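You operate a simulated robot arm through the tools that you are given. There is no shell and no other tool.

You are at the controls of a simulated robot arm. One attempt, no reset.

Task
Lay the came taped Flat on the rail, open its pinched leaves, then roll it flat.
Fine: leave it on the rail, carriage parked, the others as they lie.

Only the result counts: the job must be done as asked and must still hold three seconds after the hand-in. Knocking over, shifting, dropping, spilling or breaking anything else fails it.

Robot
A 6-joint arm with a two-finger gripper, fixed in place. Base frame: the origin is on the floor under the middle of its stand, x ahead of it, y to its left, z up. Readings come in mm, rad, newtons and seconds.
It reaches about 1206 mm from its shoulder. Its first joint turns from -2.897 to 2.897 rad. Payload 2.45 kg.
The TCP is the grasp point between the finger pads, 20 mm short of the fingertips. In the tool frame z runs along the fingers and y along their closing line. The gripper opens to 140 mm; its body begins 168 mm behind the TCP.
Orientation is that of the tool frame in the base frame, as [roll, pitch, yaw] about the fixed x, y, z axes, in that order (R = Rz(yaw) Ry(pitch) Rx(roll)). With the fingers straight down and closing along the base's y, the tool's x points along the base's -x, its y along +y and its z along -z.

Tools
- The arm moves only by the tool jog_arm. Its argument "deltas" is a list of rows, each a list of 2 entries, a list of its own where there are three numbers: the shift along the tool's x, y, z in mm, then the turn, a rotation vector about the tool's x, y, z in rad. In form: [[[tx, ty, tz], [rx, ry, rz]], ...]. A call has 1 to 20 rows; each row shifts and turns the commanded pose from where the row before left it, along the tool's axes as they then stand. "fingers" is the gripper command, from -1 (shut) to 1 (fully open), values between in proportion, set as the call begins (left out, the last holds). A row lasts 0.2 s, in which the tool goes at most 50 mm and 0.15 rad; a call with a longer step from one row to the next is refused whole, and so is a gripper value outside its range. A pose out of reach is approached as far as the arm can. The call stops where the force on the tool passes 60 N (or 10 N more than at its start, if that is more) or the arm is blocked; 0.2 s more then pass. Each finger travels about 45 mm/s and halts on what it meets, pressing with about 43 N; the grip force reading is that of the motor and also rises with nothing between the fingers. The clock runs only during rows and for 0.2 s after the last one: add rows that do not move to give the fingers time. The reply holds the time, the measured pose of the TCP, the force on the tool along the base axes, the opening and the grip force, in the units named above and with some noise, with the torque about the TCP (base axes, N m) and any sound that the robot's microphone picked up, and new pictures: "pictures" is both (left out), scene, wrist or none.
- Cameras (640 x 400 px; columns grow to the right, rows downward): "scene" is fixed at [400.3, 649.5, 1649.6]; the picture's right is [-0.35, 0.94, 0.00], its down [0.88, 0.33, -0.34] and it looks along [-0.31, -0.12, -0.94] (base axes); focal length 295 px, centre (320, 200). "wrist" rides on the gripper at [78, 11, -209] in the tool frame; the picture's right is [-0.14, 0.99, 0.00], its down [-0.92, -0.13, -0.37] and it looks along [-0.37, -0.05, 0.93] (tool axes); focal length 280 px, centre (320, 200). There is no depth. A picture from a camera that has moved, and an enlarged one, comes with that camera's place and axes in the base frame and with its lens.
- close_up(camera, box): a new picture of the part [left, top, right, bottom] of that camera's present view, enlarged. It takes no simulated time.
- finish_job(): hands the job in; it is judged then, once.

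Places have to be worked out from the pictures, the camera data and where the tool is seen. Open the gripper and draw the arm clear of the work before you hand the job in, unless the task says otherwise.

The tools are called after "Emit:" as name(argument=value, ...) on one line, values as JSON. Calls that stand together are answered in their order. jog_arm: Moves the arm, as the interface text tells. Its arguments: {"type":"object","properties":{"deltas":{"type":"array"},"fingers":{"type":"number"},"pictures":{"type":"string","enum":["both","scene","wrist","none"]}},"required":["deltas"]} The other tools are called the same way: close_up (camera, box) takes an enlarged picture of a part of a camera's view; finish_job () hands the job in.

At the start:

```text
time_s: 0.0
tcp_pos: [240.9, 427.7, 1267.2]
ee_rot: [-3.141, 0.0, -3.141]
wrist_force: [-0.9, 1.0, 0.9]
wrist_torque: [0.05, 0.02, 0.02]
grip_width: 140.1
grip_force: 0.1
```

scene: 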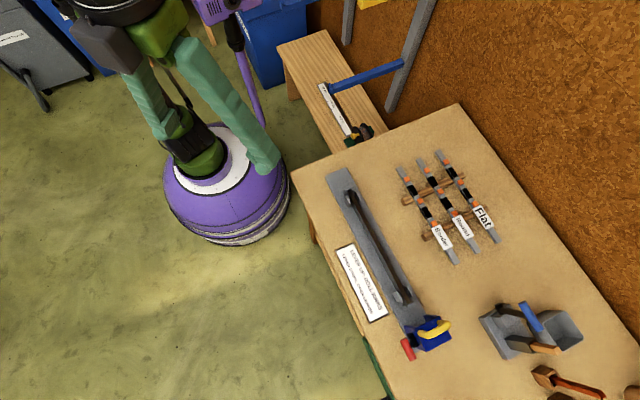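
wrist: 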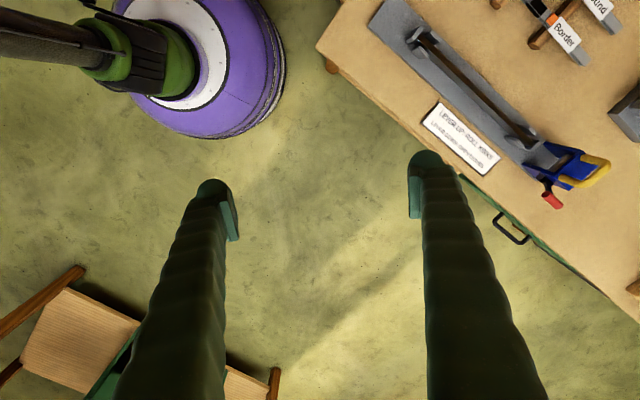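

I'll begin by looking at the work more closely: the rail with the carriage, the sign, the cames on their rests, and the tools.

Emit:
close_up(camera="scene", box=[320, 160, 460, 370])

Emit:
close_up(camera="scene", box=[390, 140, 510, 270])

Emit:
close_up(camera="scene", box=[470, 290, 640, 400])

Emit:
close_up(camera="scene", box=[330, 240, 390, 320])

Emit:
close_up(camera="scene", box=[270, 30, 430, 150])

Emit:
close_up(camera="wrist", box=[400, 80, 540, 190])

```text
1.90 times, centred on (390, 265) of scene
camera zoom: at [400.3, 649.5, 1649.6], right [-0.35, 0.94, 0.0], down [0.88, 0.33, -0.34], along [-0.31, -0.12, -0.94], focal length 561 px, centre (187, 76)
```

zoom: 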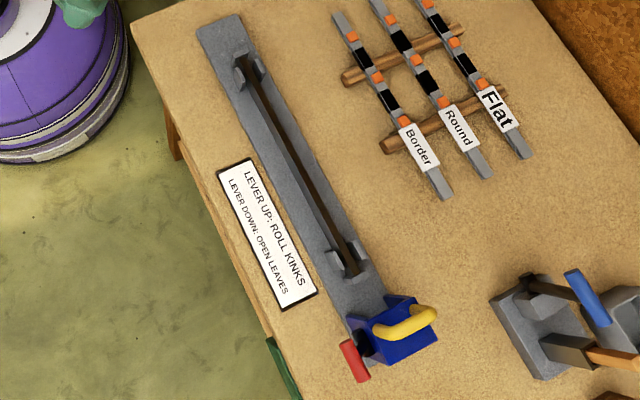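

```text
3.08 times, centred on (450, 205) of scene
camera zoom: at [400.3, 649.5, 1649.6], right [-0.35, 0.94, 0.0], down [0.88, 0.33, -0.34], along [-0.31, -0.12, -0.94], focal length 906 px, centre (-80, 185)
```

zoom: 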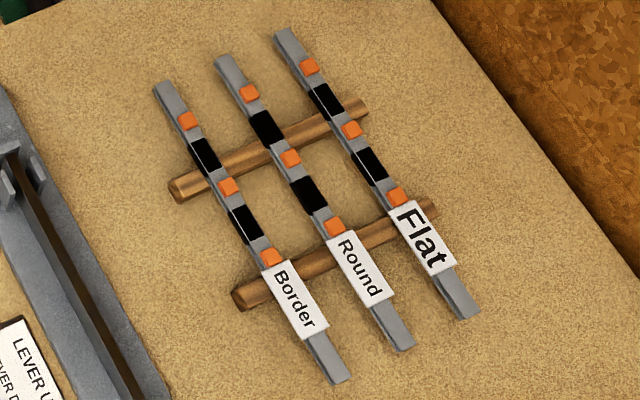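

```text
3.64 times, centred on (555, 345) of scene
camera zoom: at [400.3, 649.5, 1649.6], right [-0.35, 0.94, 0.0], down [0.88, 0.33, -0.34], along [-0.31, -0.12, -0.94], focal length 1071 px, centre (-534, -327)
```

zoom: 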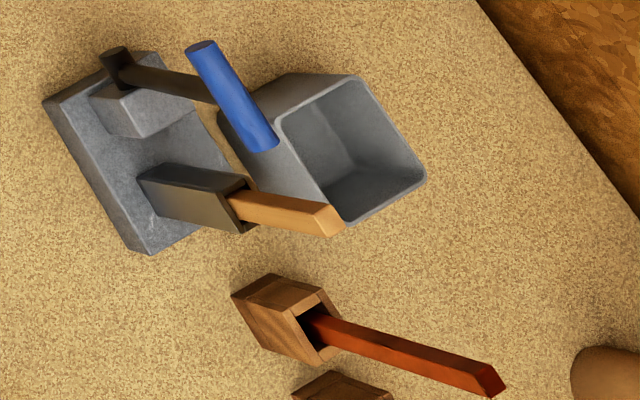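

```text
5.00 times, centred on (360, 280) of scene
camera zoom: at [400.3, 649.5, 1649.6], right [-0.35, 0.94, 0.0], down [0.88, 0.33, -0.34], along [-0.31, -0.12, -0.94], focal length 1473 px, centre (120, -200)
```

zoom: 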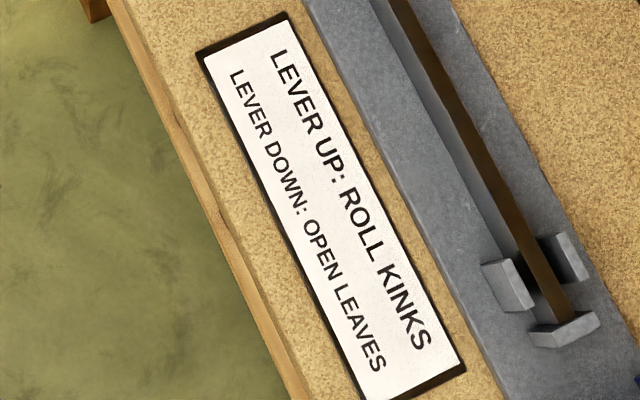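

```text
3.33 times, centred on (350, 90) of scene
camera zoom: at [400.3, 649.5, 1649.6], right [-0.35, 0.94, 0.0], down [0.88, 0.33, -0.34], along [-0.31, -0.12, -0.94], focal length 982 px, centre (220, 567)
```

zoom: 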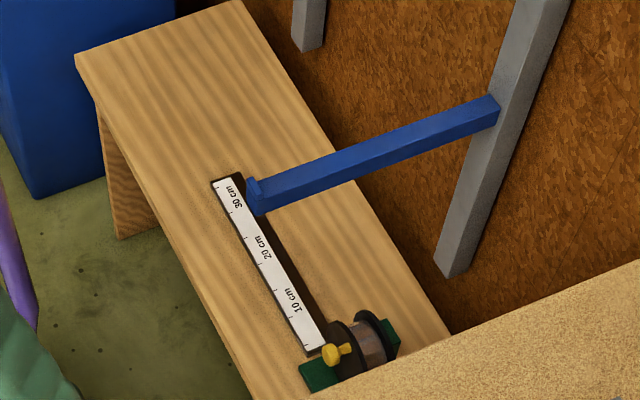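

```text
3.64 times, centred on (470, 135) of wrist
camera zoom: at [162.7, 439.2, 1476.2], right [0.14, 0.99, 0.0], down [0.92, -0.13, 0.37], along [0.37, -0.05, -0.93], focal length 1020 px, centre (-226, 436)
```

zoom: 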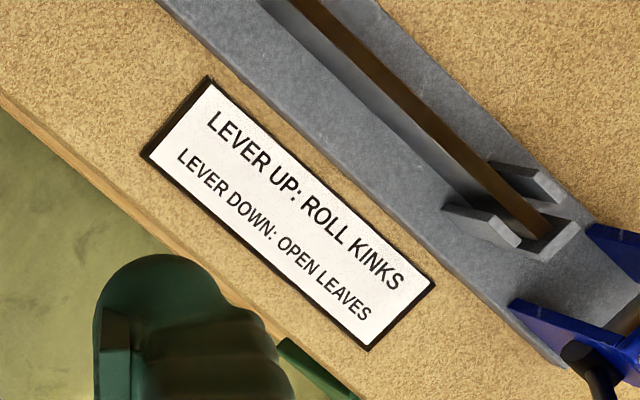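

The sign says lever down opens leaves and lever up rolls kinks. The rail lies at about 45° in the base frame, with the tabletop near z≈880. I'll move high over the table and align the tool with the rail for a better look.

Emit:
jog_arm(deltas=[[[10, 40, 0], [0, 0, 0]], [[10, 40, 0], [0, 0, 0]], [[10, 40, 0], [0, 0, 0]], [[10, 40, 0], [0, 0, 0]], [[10, 40, 0], [0, 0, 0]], [[10, 30, 0], [0, 0, 0]], [[10, 20, 0], [0, 0, 0]], [[0, 0, 0], [0, 0, -0.131]], [[0, 0, 0], [0, 0, -0.131]], [[0, 0, 0], [0, 0, -0.131]], [[0, 0, 0], [0, 0, -0.131]], [[0, 0, 0], [0, 0, -0.131]], [[0, 0, 0], [0, 0, -0.1304]], [[0, 0, 0], [0, 0, 0]]], pictures="both")

```text
time_s: 3.0
tcp_pos: [170.9, 678.5, 1266.6]
ee_rot: [3.14, 0.001, -2.355]
wrist_force: [-0.5, 0.5, 0.7]
wrist_torque: [-0.01, 0.02, 0.0]
grip_width: 140.0
grip_force: 0.1
camera wrist: at [107.9, 631.5, 1476.1], right [-0.6, 0.8, 0.0], down [0.74, 0.56, 0.37], along [0.29, 0.22, -0.93], focal length 280 px, centre (320, 200)
```

scene: 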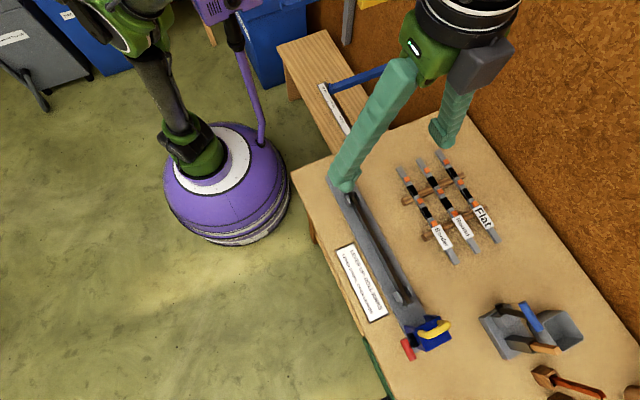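
wrist: 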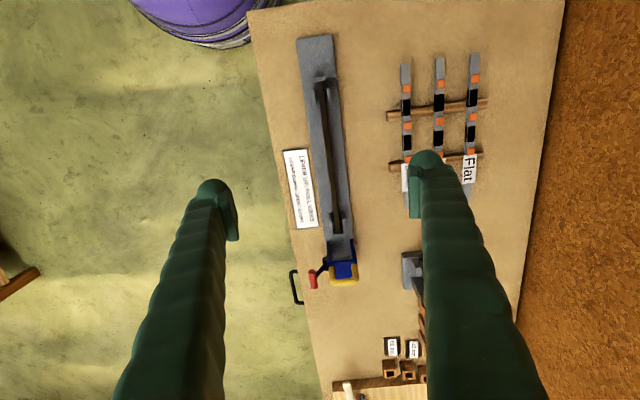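

The tool is now aligned with the rail (tool −x runs along it, tool +y toward the wall). I'll move over the three cames and lower to get a closer view, staying about 150 mm above them.

Emit:
jog_arm(deltas=[[[-5.6, 37.3, 26.7], [0, 0, 0]], [[-5.6, 37.3, 26.7], [0, 0, 0]], [[-5.6, 37.3, 26.7], [0, 0, 0]], [[-5.6, 37.3, 26.7], [0, 0, 0]], [[-5.6, 37.3, 26.7], [0, 0, 0]], [[-5.6, 37.3, 26.7], [0, 0, 0]], [[-5.6, 37.3, 26.7], [0, 0, 0]], [[0, 0, 0], [0, 0, 0]]], pictures="both")

```text
time_s: 4.8
tcp_pos: [13.6, 888.6, 1078.9]
ee_rot: [-3.141, 0.0, -2.357]
wrist_force: [0.0, 0.2, 0.7]
wrist_torque: [0.01, 0.02, -0.01]
grip_width: 139.9
grip_force: 0.1
camera wrist: at [-49.6, 841.9, 1287.8], right [-0.6, 0.8, 0.0], down [0.74, 0.56, 0.37], along [0.29, 0.22, -0.93], focal length 280 px, centre (320, 200)
```

scene: 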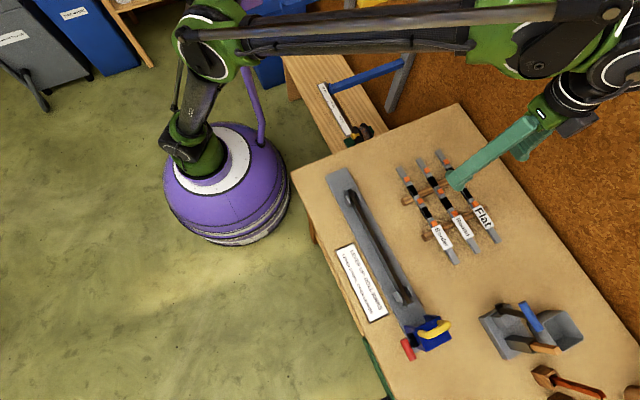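
wrist: 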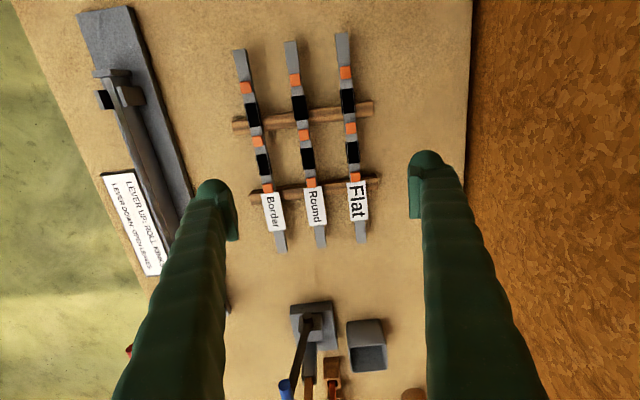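

Emit:
close_up(camera="wrist", box=[220, 20, 400, 135])

Emit:
close_up(camera="wrist", box=[220, 135, 400, 250])

Emit:
close_up(camera="wrist", box=[60, 0, 240, 112])

```text
3.48 times, centred on (310, 78) of wrist
camera zoom: at [-49.6, 841.9, 1287.8], right [-0.6, 0.8, 0.0], down [0.74, 0.56, 0.37], along [0.29, 0.22, -0.93], focal length 975 px, centre (355, 626)
```

zoom: 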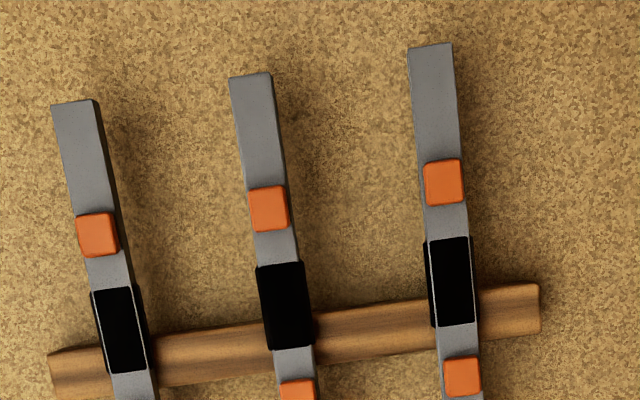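

```text
3.48 times, centred on (310, 192) of wrist
camera zoom: at [-49.6, 841.9, 1287.8], right [-0.6, 0.8, 0.0], down [0.74, 0.56, 0.37], along [0.29, 0.22, -0.93], focal length 975 px, centre (355, 226)
```

zoom: 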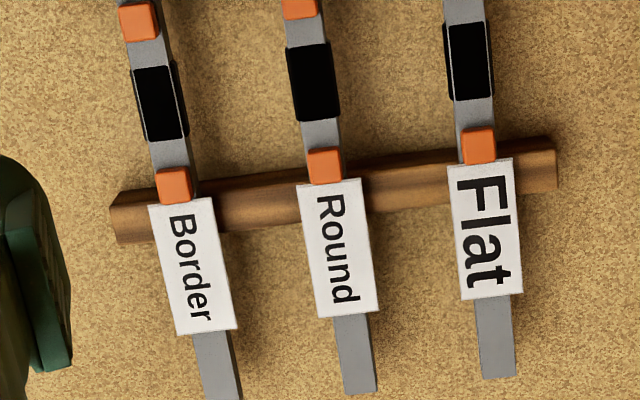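

```text
3.56 times, centred on (150, 56) of wrist
camera zoom: at [-49.6, 841.9, 1287.8], right [-0.6, 0.8, 0.0], down [0.74, 0.56, 0.37], along [0.29, 0.22, -0.93], focal length 997 px, centre (924, 712)
```

zoom: 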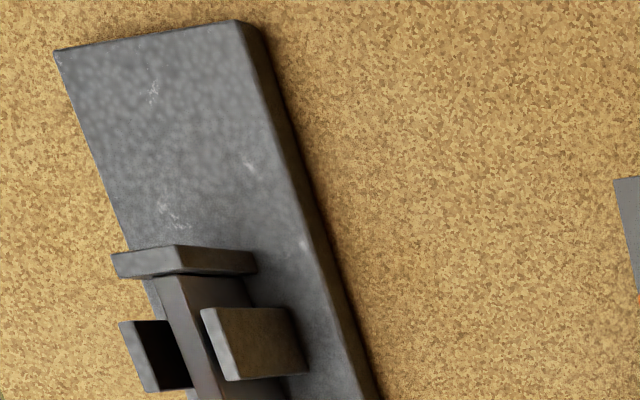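

The "Flat" came is the outermost one, nearest the wall, resting across two wooden rests with its label toward +u. Next I'll inspect the rail and carriage from above, moving back in −v at the same height.

Emit:
jog_arm(deltas=[[[0, -45, 0], [0, 0, 0]], [[0, -45, 0], [0, 0, 0]], [[0, -45, 0], [0, 0, 0]], [[0, -45, 0], [0, 0, 0]], [[0, -45, 0], [0, 0, 0]], [[0, -20, 0], [0, 0, 0]], [[0, 0, 0], [0, 0, 0]]], pictures="wrist")

Emit:
close_up(camera="wrist", box=[230, 0, 410, 112])

Emit:
close_up(camera="wrist", box=[230, 200, 430, 325])

```text
time_s: 6.4
tcp_pos: [187.0, 715.9, 1078.0]
ee_rot: [-3.141, 0.001, -2.357]
wrist_force: [-0.3, -0.4, -0.1]
wrist_torque: [-0.03, 0.0, -0.02]
grip_width: 139.9
grip_force: 0.1
camera wrist: at [124.4, 669.1, 1287.6], right [-0.6, 0.8, 0.0], down [0.74, 0.56, 0.37], along [0.29, 0.22, -0.93], focal length 280 px, centre (320, 200)
```

wrist: 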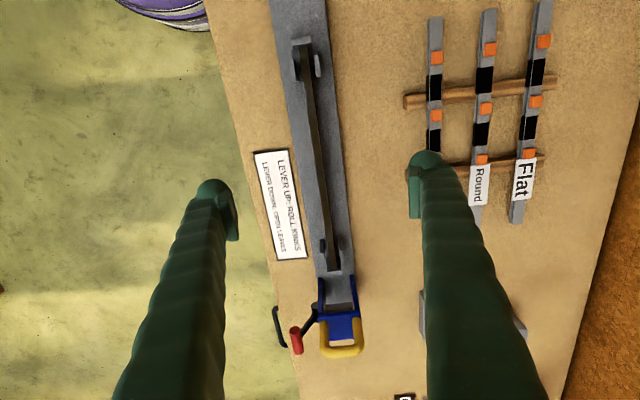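

```text
3.56 times, centred on (320, 56) of wrist
camera zoom: at [124.4, 669.1, 1287.6], right [-0.6, 0.8, 0.0], down [0.74, 0.56, 0.37], along [0.29, 0.22, -0.93], focal length 997 px, centre (320, 712)
```

zoom: 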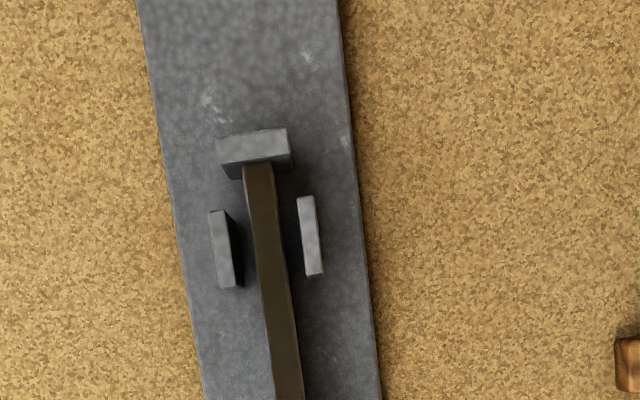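

```text
3.20 times, centred on (330, 262) of wrist
camera zoom: at [124.4, 669.1, 1287.6], right [-0.6, 0.8, 0.0], down [0.74, 0.56, 0.37], along [0.29, 0.22, -0.93], focal length 897 px, centre (288, 0)
```

zoom: 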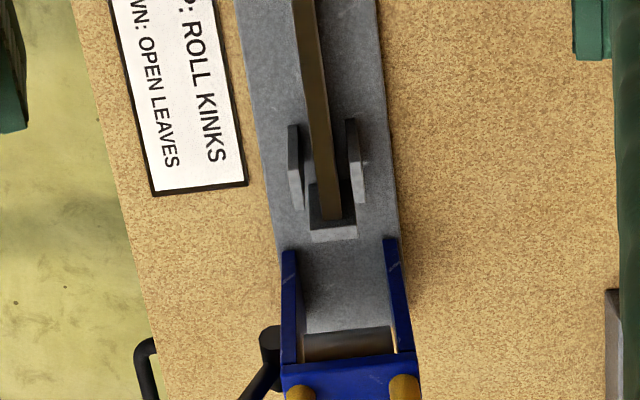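

The rail shows a narrow raised bar with end stops and two pairs of guide plates. The carriage (blue, yellow handle, red lever) is parked at the +u end. I'll zoom further into the carriage and the end features.

Emit:
close_up(camera="wrist", box=[270, 270, 380, 370])

Emit:
close_up(camera="scene", box=[390, 295, 470, 370])

Emit:
close_up(camera="wrist", box=[280, 30, 340, 70])

Emit:
close_up(camera="wrist", box=[300, 230, 360, 280])

```text
4.00 times, centred on (325, 320) of wrist
camera zoom: at [124.4, 669.1, 1287.6], right [-0.6, 0.8, 0.0], down [0.74, 0.56, 0.37], along [0.29, 0.22, -0.93], focal length 1122 px, centre (300, -280)
```

zoom: 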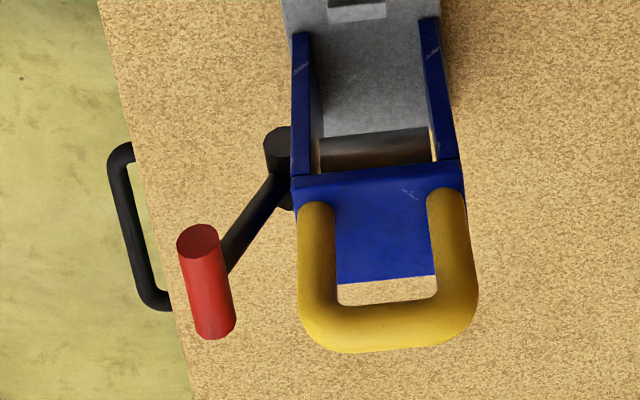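

```text
5.33 times, centred on (430, 332) of scene
camera zoom: at [400.3, 649.5, 1649.6], right [-0.35, 0.94, 0.0], down [0.88, 0.33, -0.34], along [-0.31, -0.12, -0.94], focal length 1571 px, centre (-267, -507)
```

zoom: 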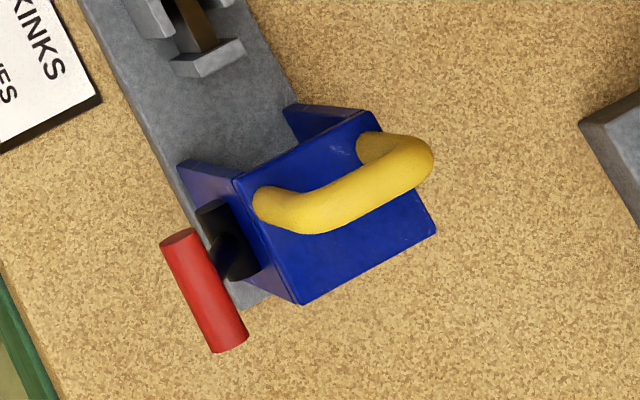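

```text
10.00 times, centred on (310, 50) of wrist
camera zoom: at [124.4, 669.1, 1287.6], right [-0.6, 0.8, 0.0], down [0.74, 0.56, 0.37], along [0.29, 0.22, -0.93], focal length 2804 px, centre (420, 1700)
```

zoom: 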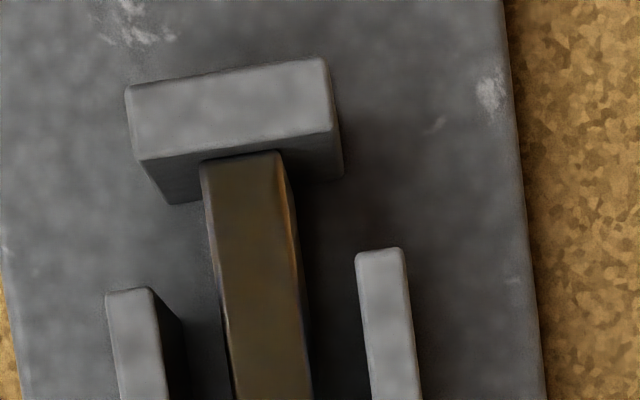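

```text
8.00 times, centred on (330, 255) of wrist
camera zoom: at [124.4, 669.1, 1287.6], right [-0.6, 0.8, 0.0], down [0.74, 0.56, 0.37], along [0.29, 0.22, -0.93], focal length 2243 px, centre (240, -240)
```

zoom: 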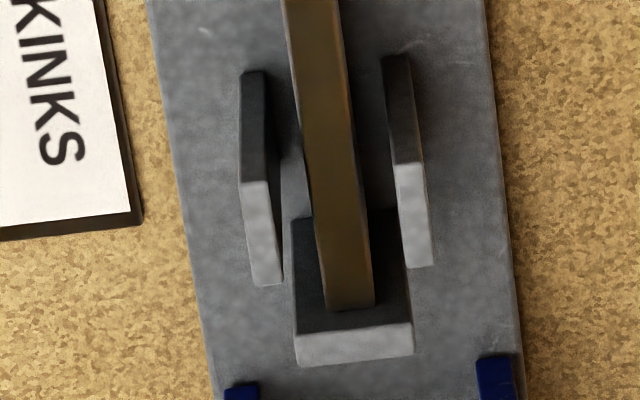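

Triangulating from two views puts the end stops at u≈511 and 831 with tops at z≈915. The bar top is at z≈909 and v≈370, and the lever knob is up at z≈988. I'll get the came height from this viewpoint and look at its detail.

Emit:
close_up(camera="wrist", box=[470, 120, 570, 230])

Emit:
close_up(camera="wrist", box=[480, 0, 580, 120])

```text
3.64 times, centred on (520, 175) of wrist
camera zoom: at [124.4, 669.1, 1287.6], right [-0.6, 0.8, 0.0], down [0.74, 0.56, 0.37], along [0.29, 0.22, -0.93], focal length 1020 px, centre (-407, 291)
```

zoom: 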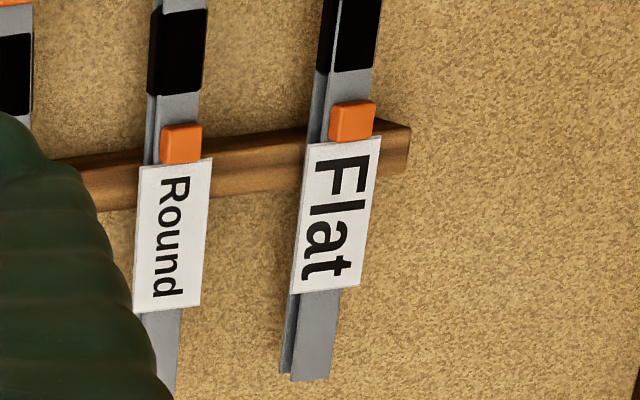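

```text
3.33 times, centred on (530, 60) of wrist
camera zoom: at [124.4, 669.1, 1287.6], right [-0.6, 0.8, 0.0], down [0.74, 0.56, 0.37], along [0.29, 0.22, -0.93], focal length 935 px, centre (-380, 667)
```

zoom: 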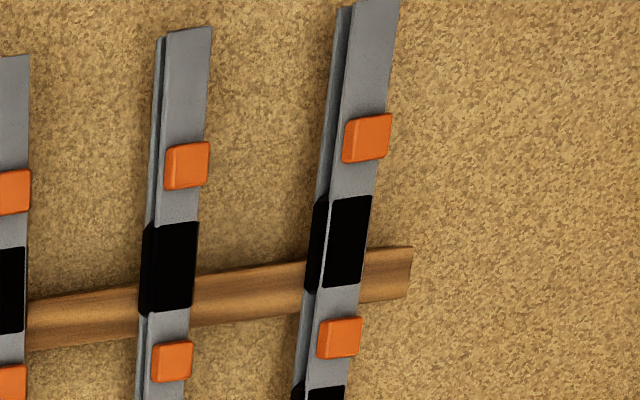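

The came is 300 mm long, centred near u≈650.5, v≈664.7, with its top at z≈892. Before planning the grasp I need the finger size, so I'll zoom in on the fingertips from both cameras.

Emit:
close_up(camera="wrist", box=[180, 165, 260, 255])

Emit:
close_up(camera="wrist", box=[390, 135, 470, 225])

Emit:
close_up(camera="scene", box=[280, 60, 500, 260])

```text
4.44 times, centred on (220, 210) of wrist
camera zoom: at [124.4, 669.1, 1287.6], right [-0.6, 0.8, 0.0], down [0.74, 0.56, 0.37], along [0.29, 0.22, -0.93], focal length 1246 px, centre (764, 156)
```

zoom: 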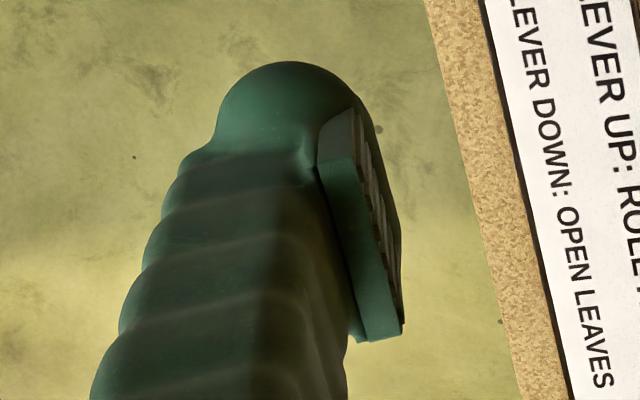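

```text
4.44 times, centred on (430, 180) of wrist
camera zoom: at [124.4, 669.1, 1287.6], right [-0.6, 0.8, 0.0], down [0.74, 0.56, 0.37], along [0.29, 0.22, -0.93], focal length 1246 px, centre (-169, 289)
```

zoom: 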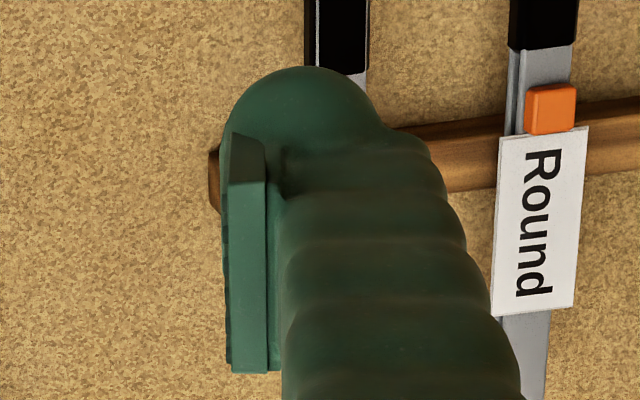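

```text
2.00 times, centred on (390, 160) of scene
camera zoom: at [400.3, 649.5, 1649.6], right [-0.35, 0.94, 0.0], down [0.88, 0.33, -0.34], along [-0.31, -0.12, -0.94], focal length 589 px, centre (180, 280)
```

zoom: 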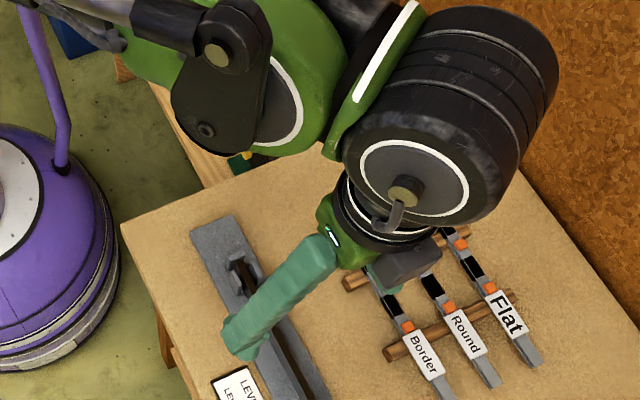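

Fingers are about 28 mm thick and the Flat–Round gap is about 48 mm, so I'll pre-close to about 34 mm. I'll move above the plain grey stretch of the Flat came between the two black bands (u≈616, v≈665) and lower to z≈960.

Emit:
jog_arm(deltas=[[[3.2, 41.5, 0], [0, 0, 0]], [[3.2, 41.5, 0], [0, 0, 0]], [[3.2, 41.5, 0], [0, 0, 0]], [[3.2, 41.5, 0], [0, 0, 0]], [[3.2, 41.5, 0], [0, 0, 0]], [[3.2, 41.5, 0], [0, 0, 0]], [[3.2, 41.7, 0], [0, 0, 0]], [[0, 0, 30], [0, 0, 0]], [[0, 0, 30], [0, 0, 0]], [[0, 0, 30], [0, 0, 0]], [[0, 0, 28], [0, 0, 0]], [[0, 0, 0], [0, 0, 0]], [[0, 0, 0], [0, 0, 0]]], fingers=-0.514, pictures="both")

```text
time_s: 9.2
tcp_pos: [-32.0, 906.0, 962.2]
ee_rot: [3.141, 0.0, -2.356]
wrist_force: [-0.4, -0.5, -0.2]
wrist_torque: [0.03, 0.0, 0.02]
grip_width: 33.7
grip_force: 0.0
camera wrist: at [-95.3, 859.6, 1171.1], right [-0.6, 0.8, 0.0], down [0.74, 0.56, 0.37], along [0.29, 0.22, -0.93], focal length 280 px, centre (320, 200)
```

scene: 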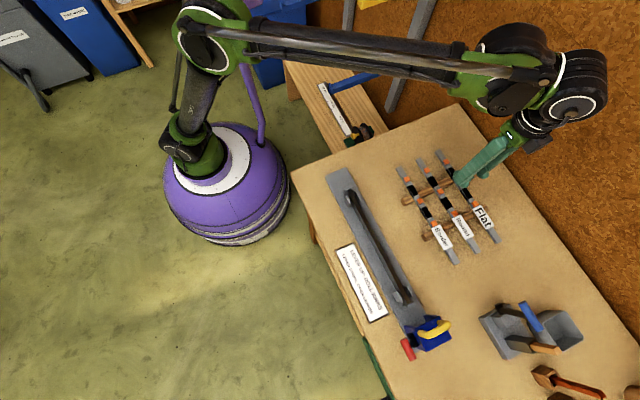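
wrist: 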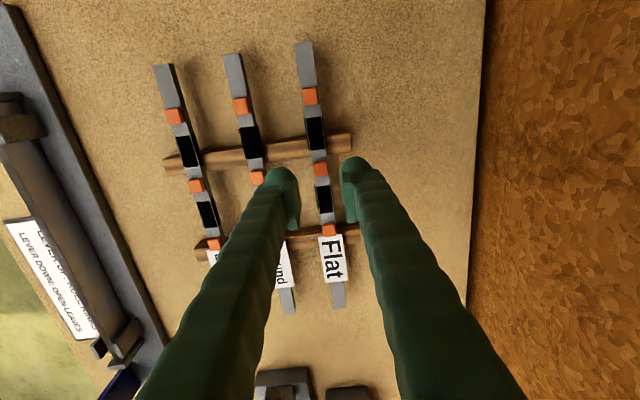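

Emit:
close_up(camera="wrist", box=[260, 30, 400, 240])

Emit:
close_up(camera="wrist", box=[260, 130, 400, 230])

Emit:
close_up(camera="scene", box=[420, 110, 560, 250])

```text
1.90 times, centred on (330, 135) of wrist
camera zoom: at [-95.3, 859.6, 1171.1], right [-0.6, 0.8, 0.0], down [0.74, 0.56, 0.37], along [0.29, 0.22, -0.93], focal length 534 px, centre (301, 324)
```

zoom: 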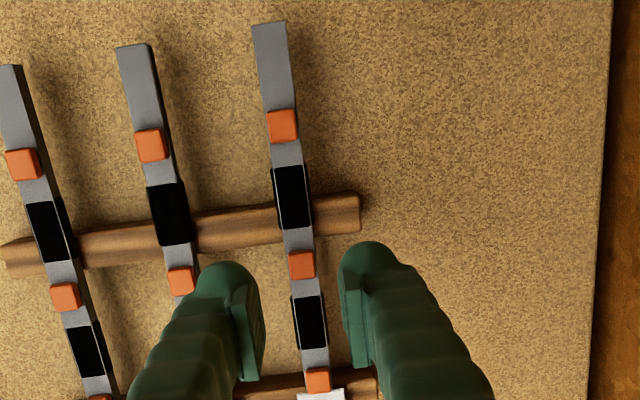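

```text
4.00 times, centred on (330, 180) of wrist
camera zoom: at [-95.3, 859.6, 1171.1], right [-0.6, 0.8, 0.0], down [0.74, 0.56, 0.37], along [0.29, 0.22, -0.93], focal length 1122 px, centre (280, 280)
```

zoom: 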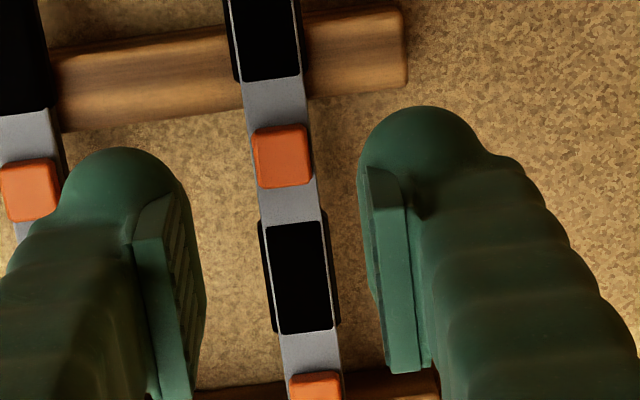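

```text
2.86 times, centred on (490, 180) of scene
camera zoom: at [400.3, 649.5, 1649.6], right [-0.35, 0.94, 0.0], down [0.88, 0.33, -0.34], along [-0.31, -0.12, -0.94], focal length 842 px, centre (-166, 257)
```

zoom: 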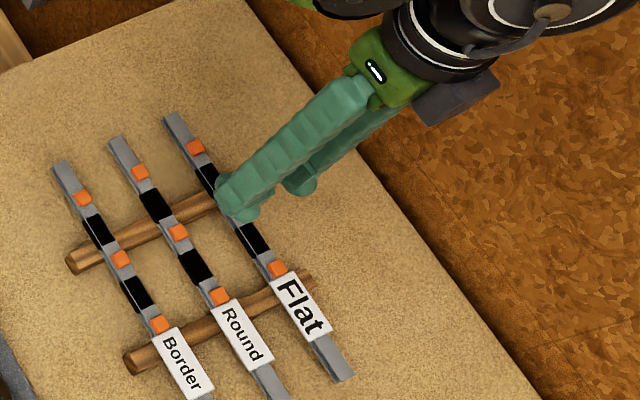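

The view confirms the came centreline at v≈664 directly between the pads, with the grey stretch from u≈597 to 634 and the TCP at u=618. I'll descend to z≈894, so the tips stay above the table, and check forces before closing.

Emit:
jog_arm(deltas=[[[0, 0.9, 20], [0, 0, 0]], [[0, 0, 20], [0, 0, 0]], [[0, 0, 15], [0, 0, 0]], [[0, 0, 8], [0, 0, 0]], [[0, 0, 5], [0, 0, 0]], [[0, 0, 0], [0, 0, 0]], [[0, 0, 0], [0, 0, 0]]], pictures="both")

Emit:
close_up(camera="wrist", box=[260, 130, 400, 230])

Emit:
close_up(camera="scene", box=[420, 140, 520, 250])

```text
time_s: 10.3
tcp_pos: [-35.1, 908.6, 902.2]
ee_rot: [3.138, 0.003, -2.357]
wrist_force: [0.5, -0.2, 26.6]
wrist_torque: [-0.41, 0.06, 0.06]
grip_width: 33.9
grip_force: 0.0
stopped in row 5: the force on the tool passed its limit at 82 N (the readings are from after the stop); the commanded pose is now the measured one
camera wrist: at [-98.1, 860.1, 1110.4], right [-0.6, 0.8, 0.0], down [0.74, 0.56, 0.37], along [0.29, 0.23, -0.93], focal length 280 px, centre (320, 200)
```

scene: 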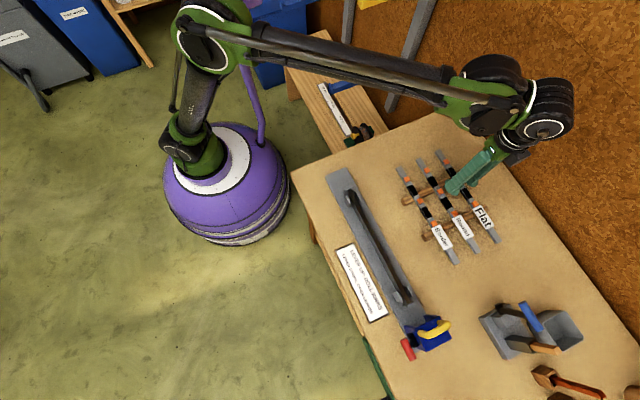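
wrist: 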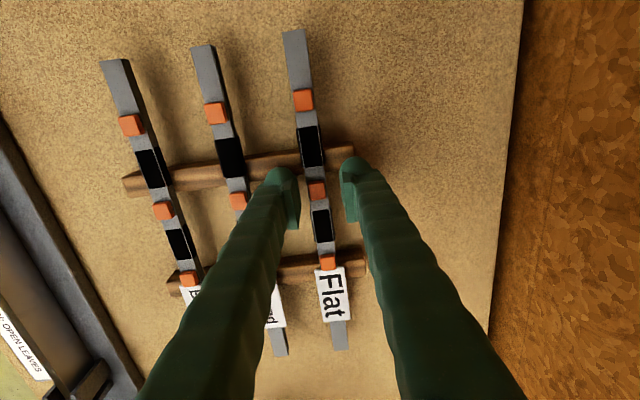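

```text
4.00 times, centred on (330, 180) of wrist
camera zoom: at [-98.1, 860.1, 1110.4], right [-0.6, 0.8, 0.0], down [0.74, 0.56, 0.37], along [0.29, 0.23, -0.93], focal length 1122 px, centre (280, 280)
```

zoom: 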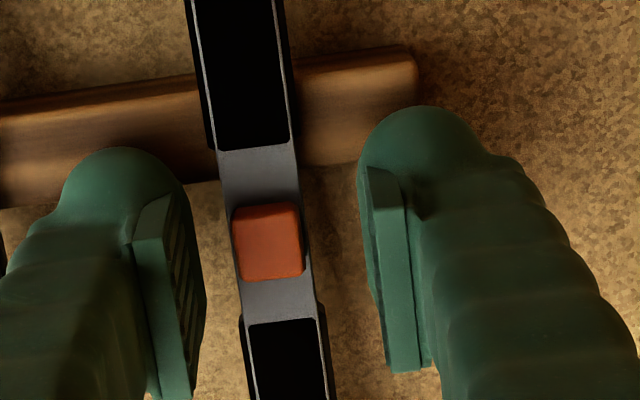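

```text
3.64 times, centred on (470, 195) of scene
camera zoom: at [400.3, 649.5, 1649.6], right [-0.35, 0.94, 0.0], down [0.88, 0.33, -0.34], along [-0.31, -0.12, -0.94], focal length 1071 px, centre (-226, 218)
```

zoom: 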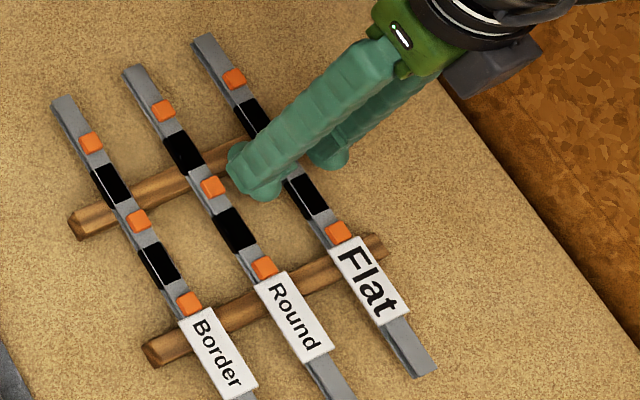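

The descent stopped at z≈902. From the torque, the contact is at u≈605, so the fingertip edges landed on the wooden rest. Nothing looks displaced. I'll lift, shift +6 mm along u away from the rest, re-centre in v and check.

Emit:
jog_arm(deltas=[[[0, 0, -15], [0, 0, 0]], [[0, 0, -15], [0, 0, 0]], [[-6.5, -3.1, 0], [0, 0, 0]], [[0, 0, 0], [0, 0, 0]], [[0, 0, 0], [0, 0, 0]]], pictures="both")

Emit:
close_up(camera="wrist", box=[260, 130, 400, 230])

Emit:
close_up(camera="scene", box=[390, 140, 510, 270])

```text
time_s: 11.5
tcp_pos: [-29.4, 912.3, 929.1]
ee_rot: [3.141, 0.005, -2.357]
wrist_force: [1.0, 0.2, -0.8]
wrist_torque: [0.01, -0.02, 0.03]
grip_width: 33.9
grip_force: 0.1
camera wrist: at [-91.1, 864.2, 1138.6], right [-0.6, 0.8, 0.0], down [0.74, 0.56, 0.37], along [0.29, 0.23, -0.93], focal length 280 px, centre (320, 200)
```

scene: 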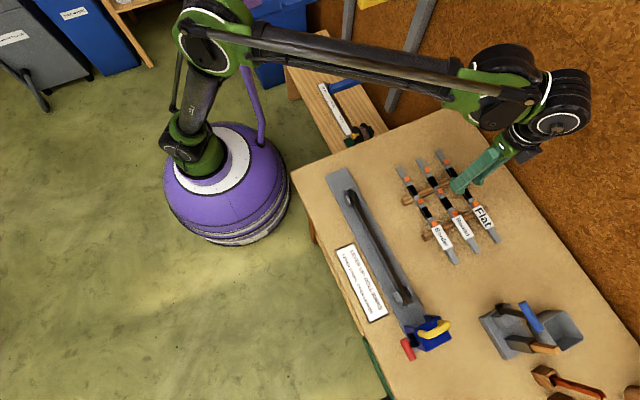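
wrist: 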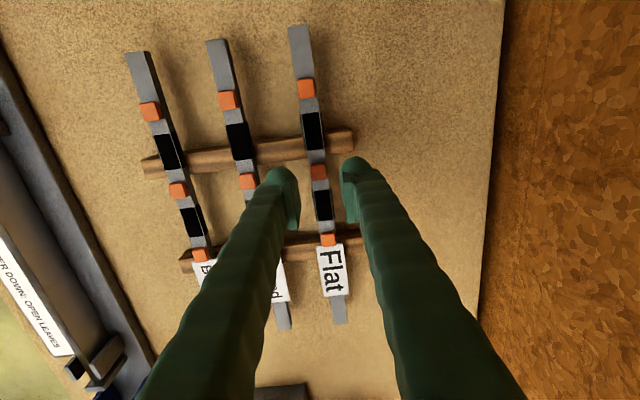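

```text
4.00 times, centred on (330, 180) of wrist
camera zoom: at [-91.1, 864.2, 1138.6], right [-0.6, 0.8, 0.0], down [0.74, 0.56, 0.37], along [0.29, 0.23, -0.93], focal length 1122 px, centre (280, 280)
```

zoom: 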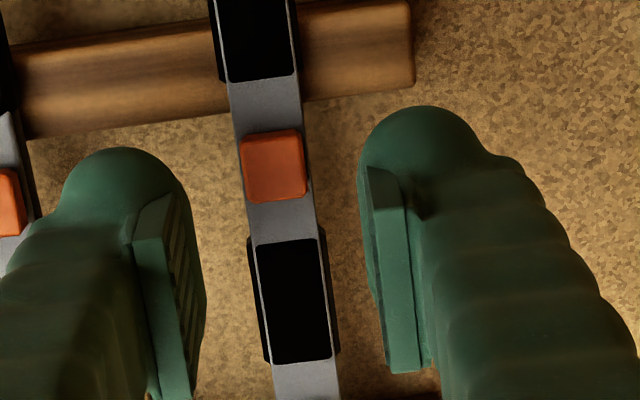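

```text
3.08 times, centred on (450, 205) of scene
camera zoom: at [400.3, 649.5, 1649.6], right [-0.35, 0.94, 0.0], down [0.88, 0.33, -0.34], along [-0.31, -0.12, -0.94], focal length 906 px, centre (-80, 185)
```

zoom: 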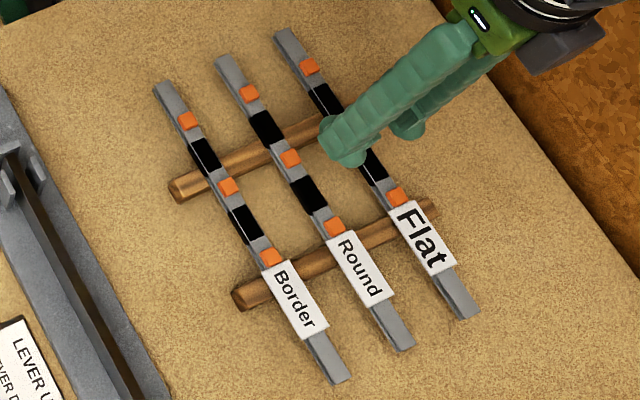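

Nothing has moved, and the fingers are now at u≈624, clear of the rest. I'll nudge v by −1.7 mm and descend to z≈894.

Emit:
jog_arm(deltas=[[[0, -1.7, 10], [0, 0, 0]], [[0, 0, 10], [0, 0, 0]], [[0, 0, 6], [0, 0, 0]], [[0, 0, 5], [0, 0, 0]], [[0, 0, 4], [0, 0, 0]], [[0, 0, 0], [0, 0, 0]], [[0, 0, 0], [0, 0, 0]]], pictures="both")

Emit:
close_up(camera="wrist", box=[260, 130, 400, 230])

```text
time_s: 13.1
tcp_pos: [-26.5, 911.3, 893.5]
ee_rot: [3.14, 0.004, -2.358]
wrist_force: [11.9, 8.1, 9.5]
wrist_torque: [-0.06, 0.02, 0.12]
grip_width: 33.9
grip_force: 0.1
camera wrist: at [-89.3, 863.5, 1102.7], right [-0.6, 0.8, 0.0], down [0.74, 0.56, 0.37], along [0.29, 0.23, -0.93], focal length 280 px, centre (320, 200)
```

scene: 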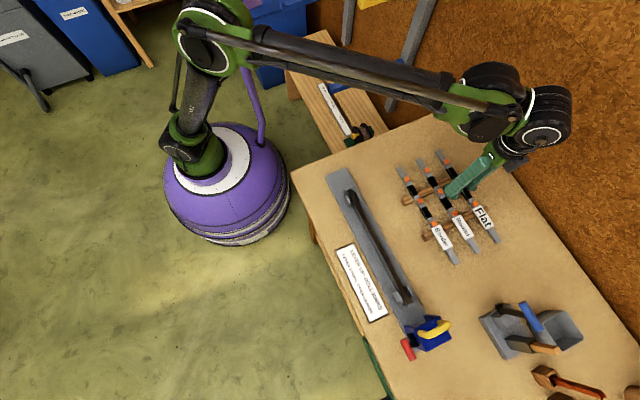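
wrist: 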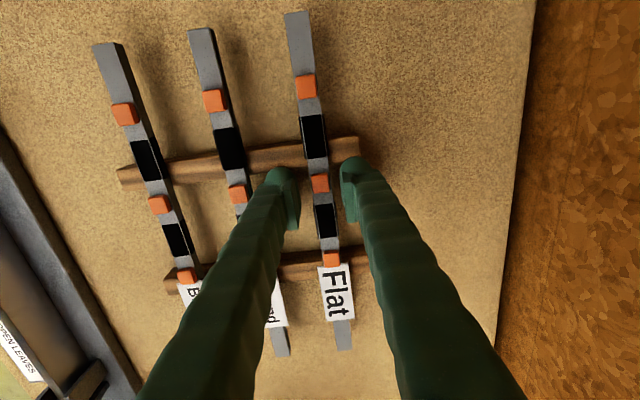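

```text
4.00 times, centred on (330, 180) of wrist
camera zoom: at [-89.3, 863.5, 1102.7], right [-0.6, 0.8, 0.0], down [0.74, 0.56, 0.37], along [0.29, 0.23, -0.93], focal length 1122 px, centre (280, 280)
```

zoom: 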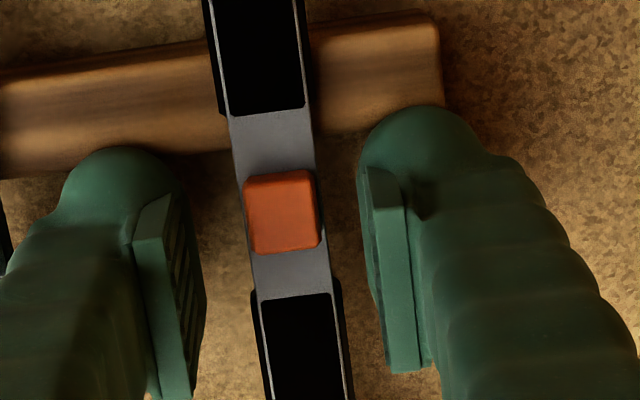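

The fingertips still graze the rest's side (about 14 N along +u). The middle of the came (u≈650) is midway between the two rests and is its balance point. I'll slide +25 mm along u at this height, where nothing is in the way, and check that the force clears.

Emit:
jog_arm(deltas=[[[-8, 0.5, 0], [0, 0, 0]], [[-8, 0.5, 0], [0, 0, 0]], [[-8.8, 0, 0], [0, 0, 0]], [[0, 0, 0], [0, 0, 0]], [[0, 0, 0], [0, 0, 0]]], pictures="wrist")

Emit:
close_up(camera="wrist", box=[260, 130, 400, 230])

```text
time_s: 14.3
tcp_pos: [-10.1, 930.0, 893.8]
ee_rot: [3.139, 0.003, -2.357]
wrist_force: [0.8, 0.3, 0.3]
wrist_torque: [0.03, -0.01, 0.0]
grip_width: 33.9
grip_force: 0.1
camera wrist: at [-73.3, 881.0, 1103.5], right [-0.6, 0.8, 0.0], down [0.74, 0.56, 0.37], along [0.29, 0.23, -0.93], focal length 280 px, centre (320, 200)
```

wrist: 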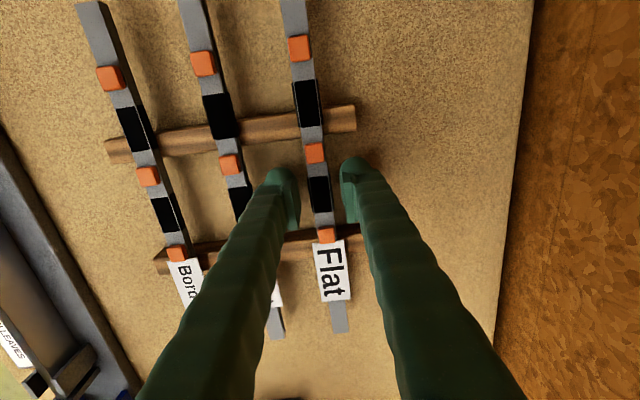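

```text
4.00 times, centred on (330, 180) of wrist
camera zoom: at [-73.3, 881.0, 1103.5], right [-0.6, 0.8, 0.0], down [0.74, 0.56, 0.37], along [0.29, 0.23, -0.93], focal length 1122 px, centre (280, 280)
```

zoom: 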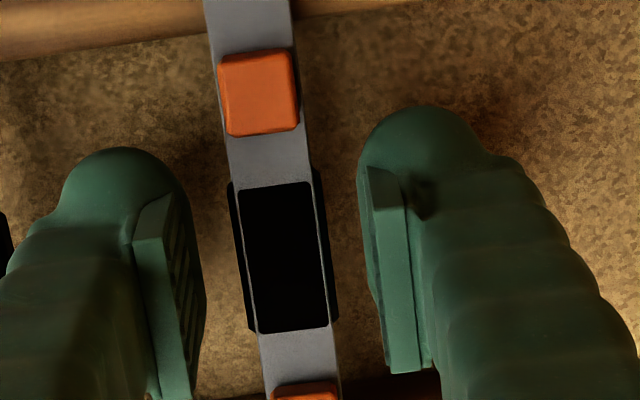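

Forces are clear and the TCP sits at (u 650.5, v 664.7), centred over the came. I'll close the gripper on it now.

Emit:
jog_arm(deltas=[[[0, 0, 0], [0, 0, 0]], [[0, 0, 0], [0, 0, 0]], [[0, 0, 0], [0, 0, 0]], [[0, 0, 0], [0, 0, 0]], [[0, 0, 0], [0, 0, 0]]], fingers=-1, pictures="wrist")

Emit:
close_up(camera="wrist", box=[260, 130, 400, 230])

```text
time_s: 15.5
tcp_pos: [-9.7, 928.2, 894.1]
ee_rot: [3.14, 0.002, -2.357]
wrist_force: [-1.1, 0.3, 0.4]
wrist_torque: [-0.03, -0.01, -0.02]
grip_width: 14.8
grip_force: 41.3
camera wrist: at [-73.4, 881.0, 1103.5], right [-0.6, 0.8, 0.0], down [0.74, 0.56, 0.37], along [0.29, 0.23, -0.93], focal length 280 px, centre (320, 200)
```

wrist: 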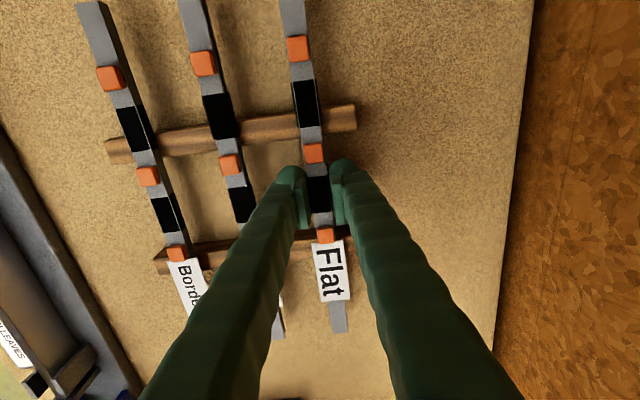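

```text
4.00 times, centred on (330, 180) of wrist
camera zoom: at [-73.4, 881.0, 1103.5], right [-0.6, 0.8, 0.0], down [0.74, 0.56, 0.37], along [0.29, 0.23, -0.93], focal length 1122 px, centre (280, 280)
```

zoom: 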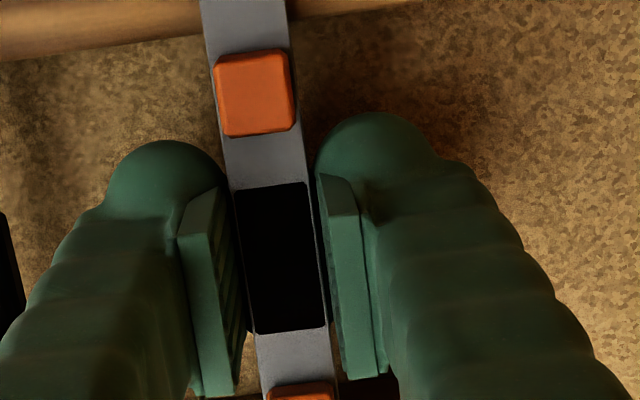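

The grip closed at 14.8 mm with 41 N, so the came is held. I'll lift it gently straight up.

Emit:
jog_arm(deltas=[[[0, 0, -5], [0, 0, 0]], [[0, 0, -10], [0, 0, 0]], [[0, 0, -15], [0, 0, 0]], [[0, 0, -20], [0, 0, 0]], [[0, 0, -20], [0, 0, 0]], [[0, 0, -20], [0, 0, 0]], [[0, 0, -16], [0, 0, 0]], [[0, 0, 0], [0, 0, 0]]], pictures="both")

Emit:
close_up(camera="scene", box=[390, 140, 510, 270])

```text
time_s: 17.3
tcp_pos: [-10.2, 928.3, 999.1]
ee_rot: [3.14, 0.0, -2.357]
wrist_force: [0.1, -1.2, -1.6]
wrist_torque: [0.02, 0.01, -0.03]
grip_width: 14.7
grip_force: 40.6
camera wrist: at [-73.7, 881.3, 1208.4], right [-0.6, 0.8, 0.0], down [0.74, 0.56, 0.37], along [0.29, 0.23, -0.93], focal length 280 px, centre (320, 200)
```

scene: 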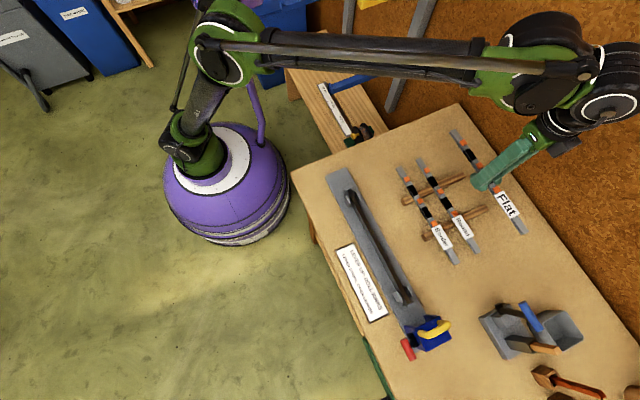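
wrist: 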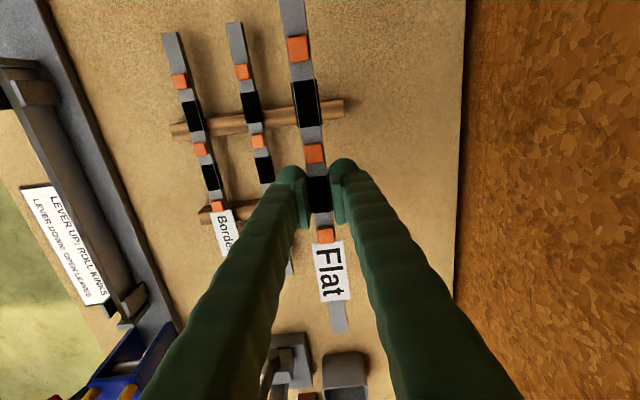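

```text
3.08 times, centred on (450, 205) of scene
camera zoom: at [400.3, 649.5, 1649.6], right [-0.35, 0.94, 0.0], down [0.88, 0.33, -0.34], along [-0.31, -0.12, -0.94], focal length 906 px, centre (-80, 185)
```

zoom: 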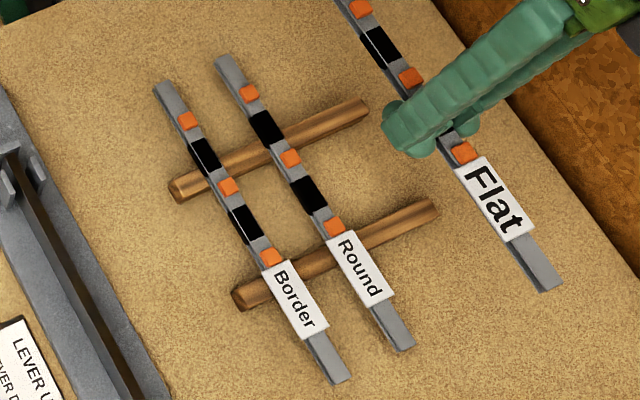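

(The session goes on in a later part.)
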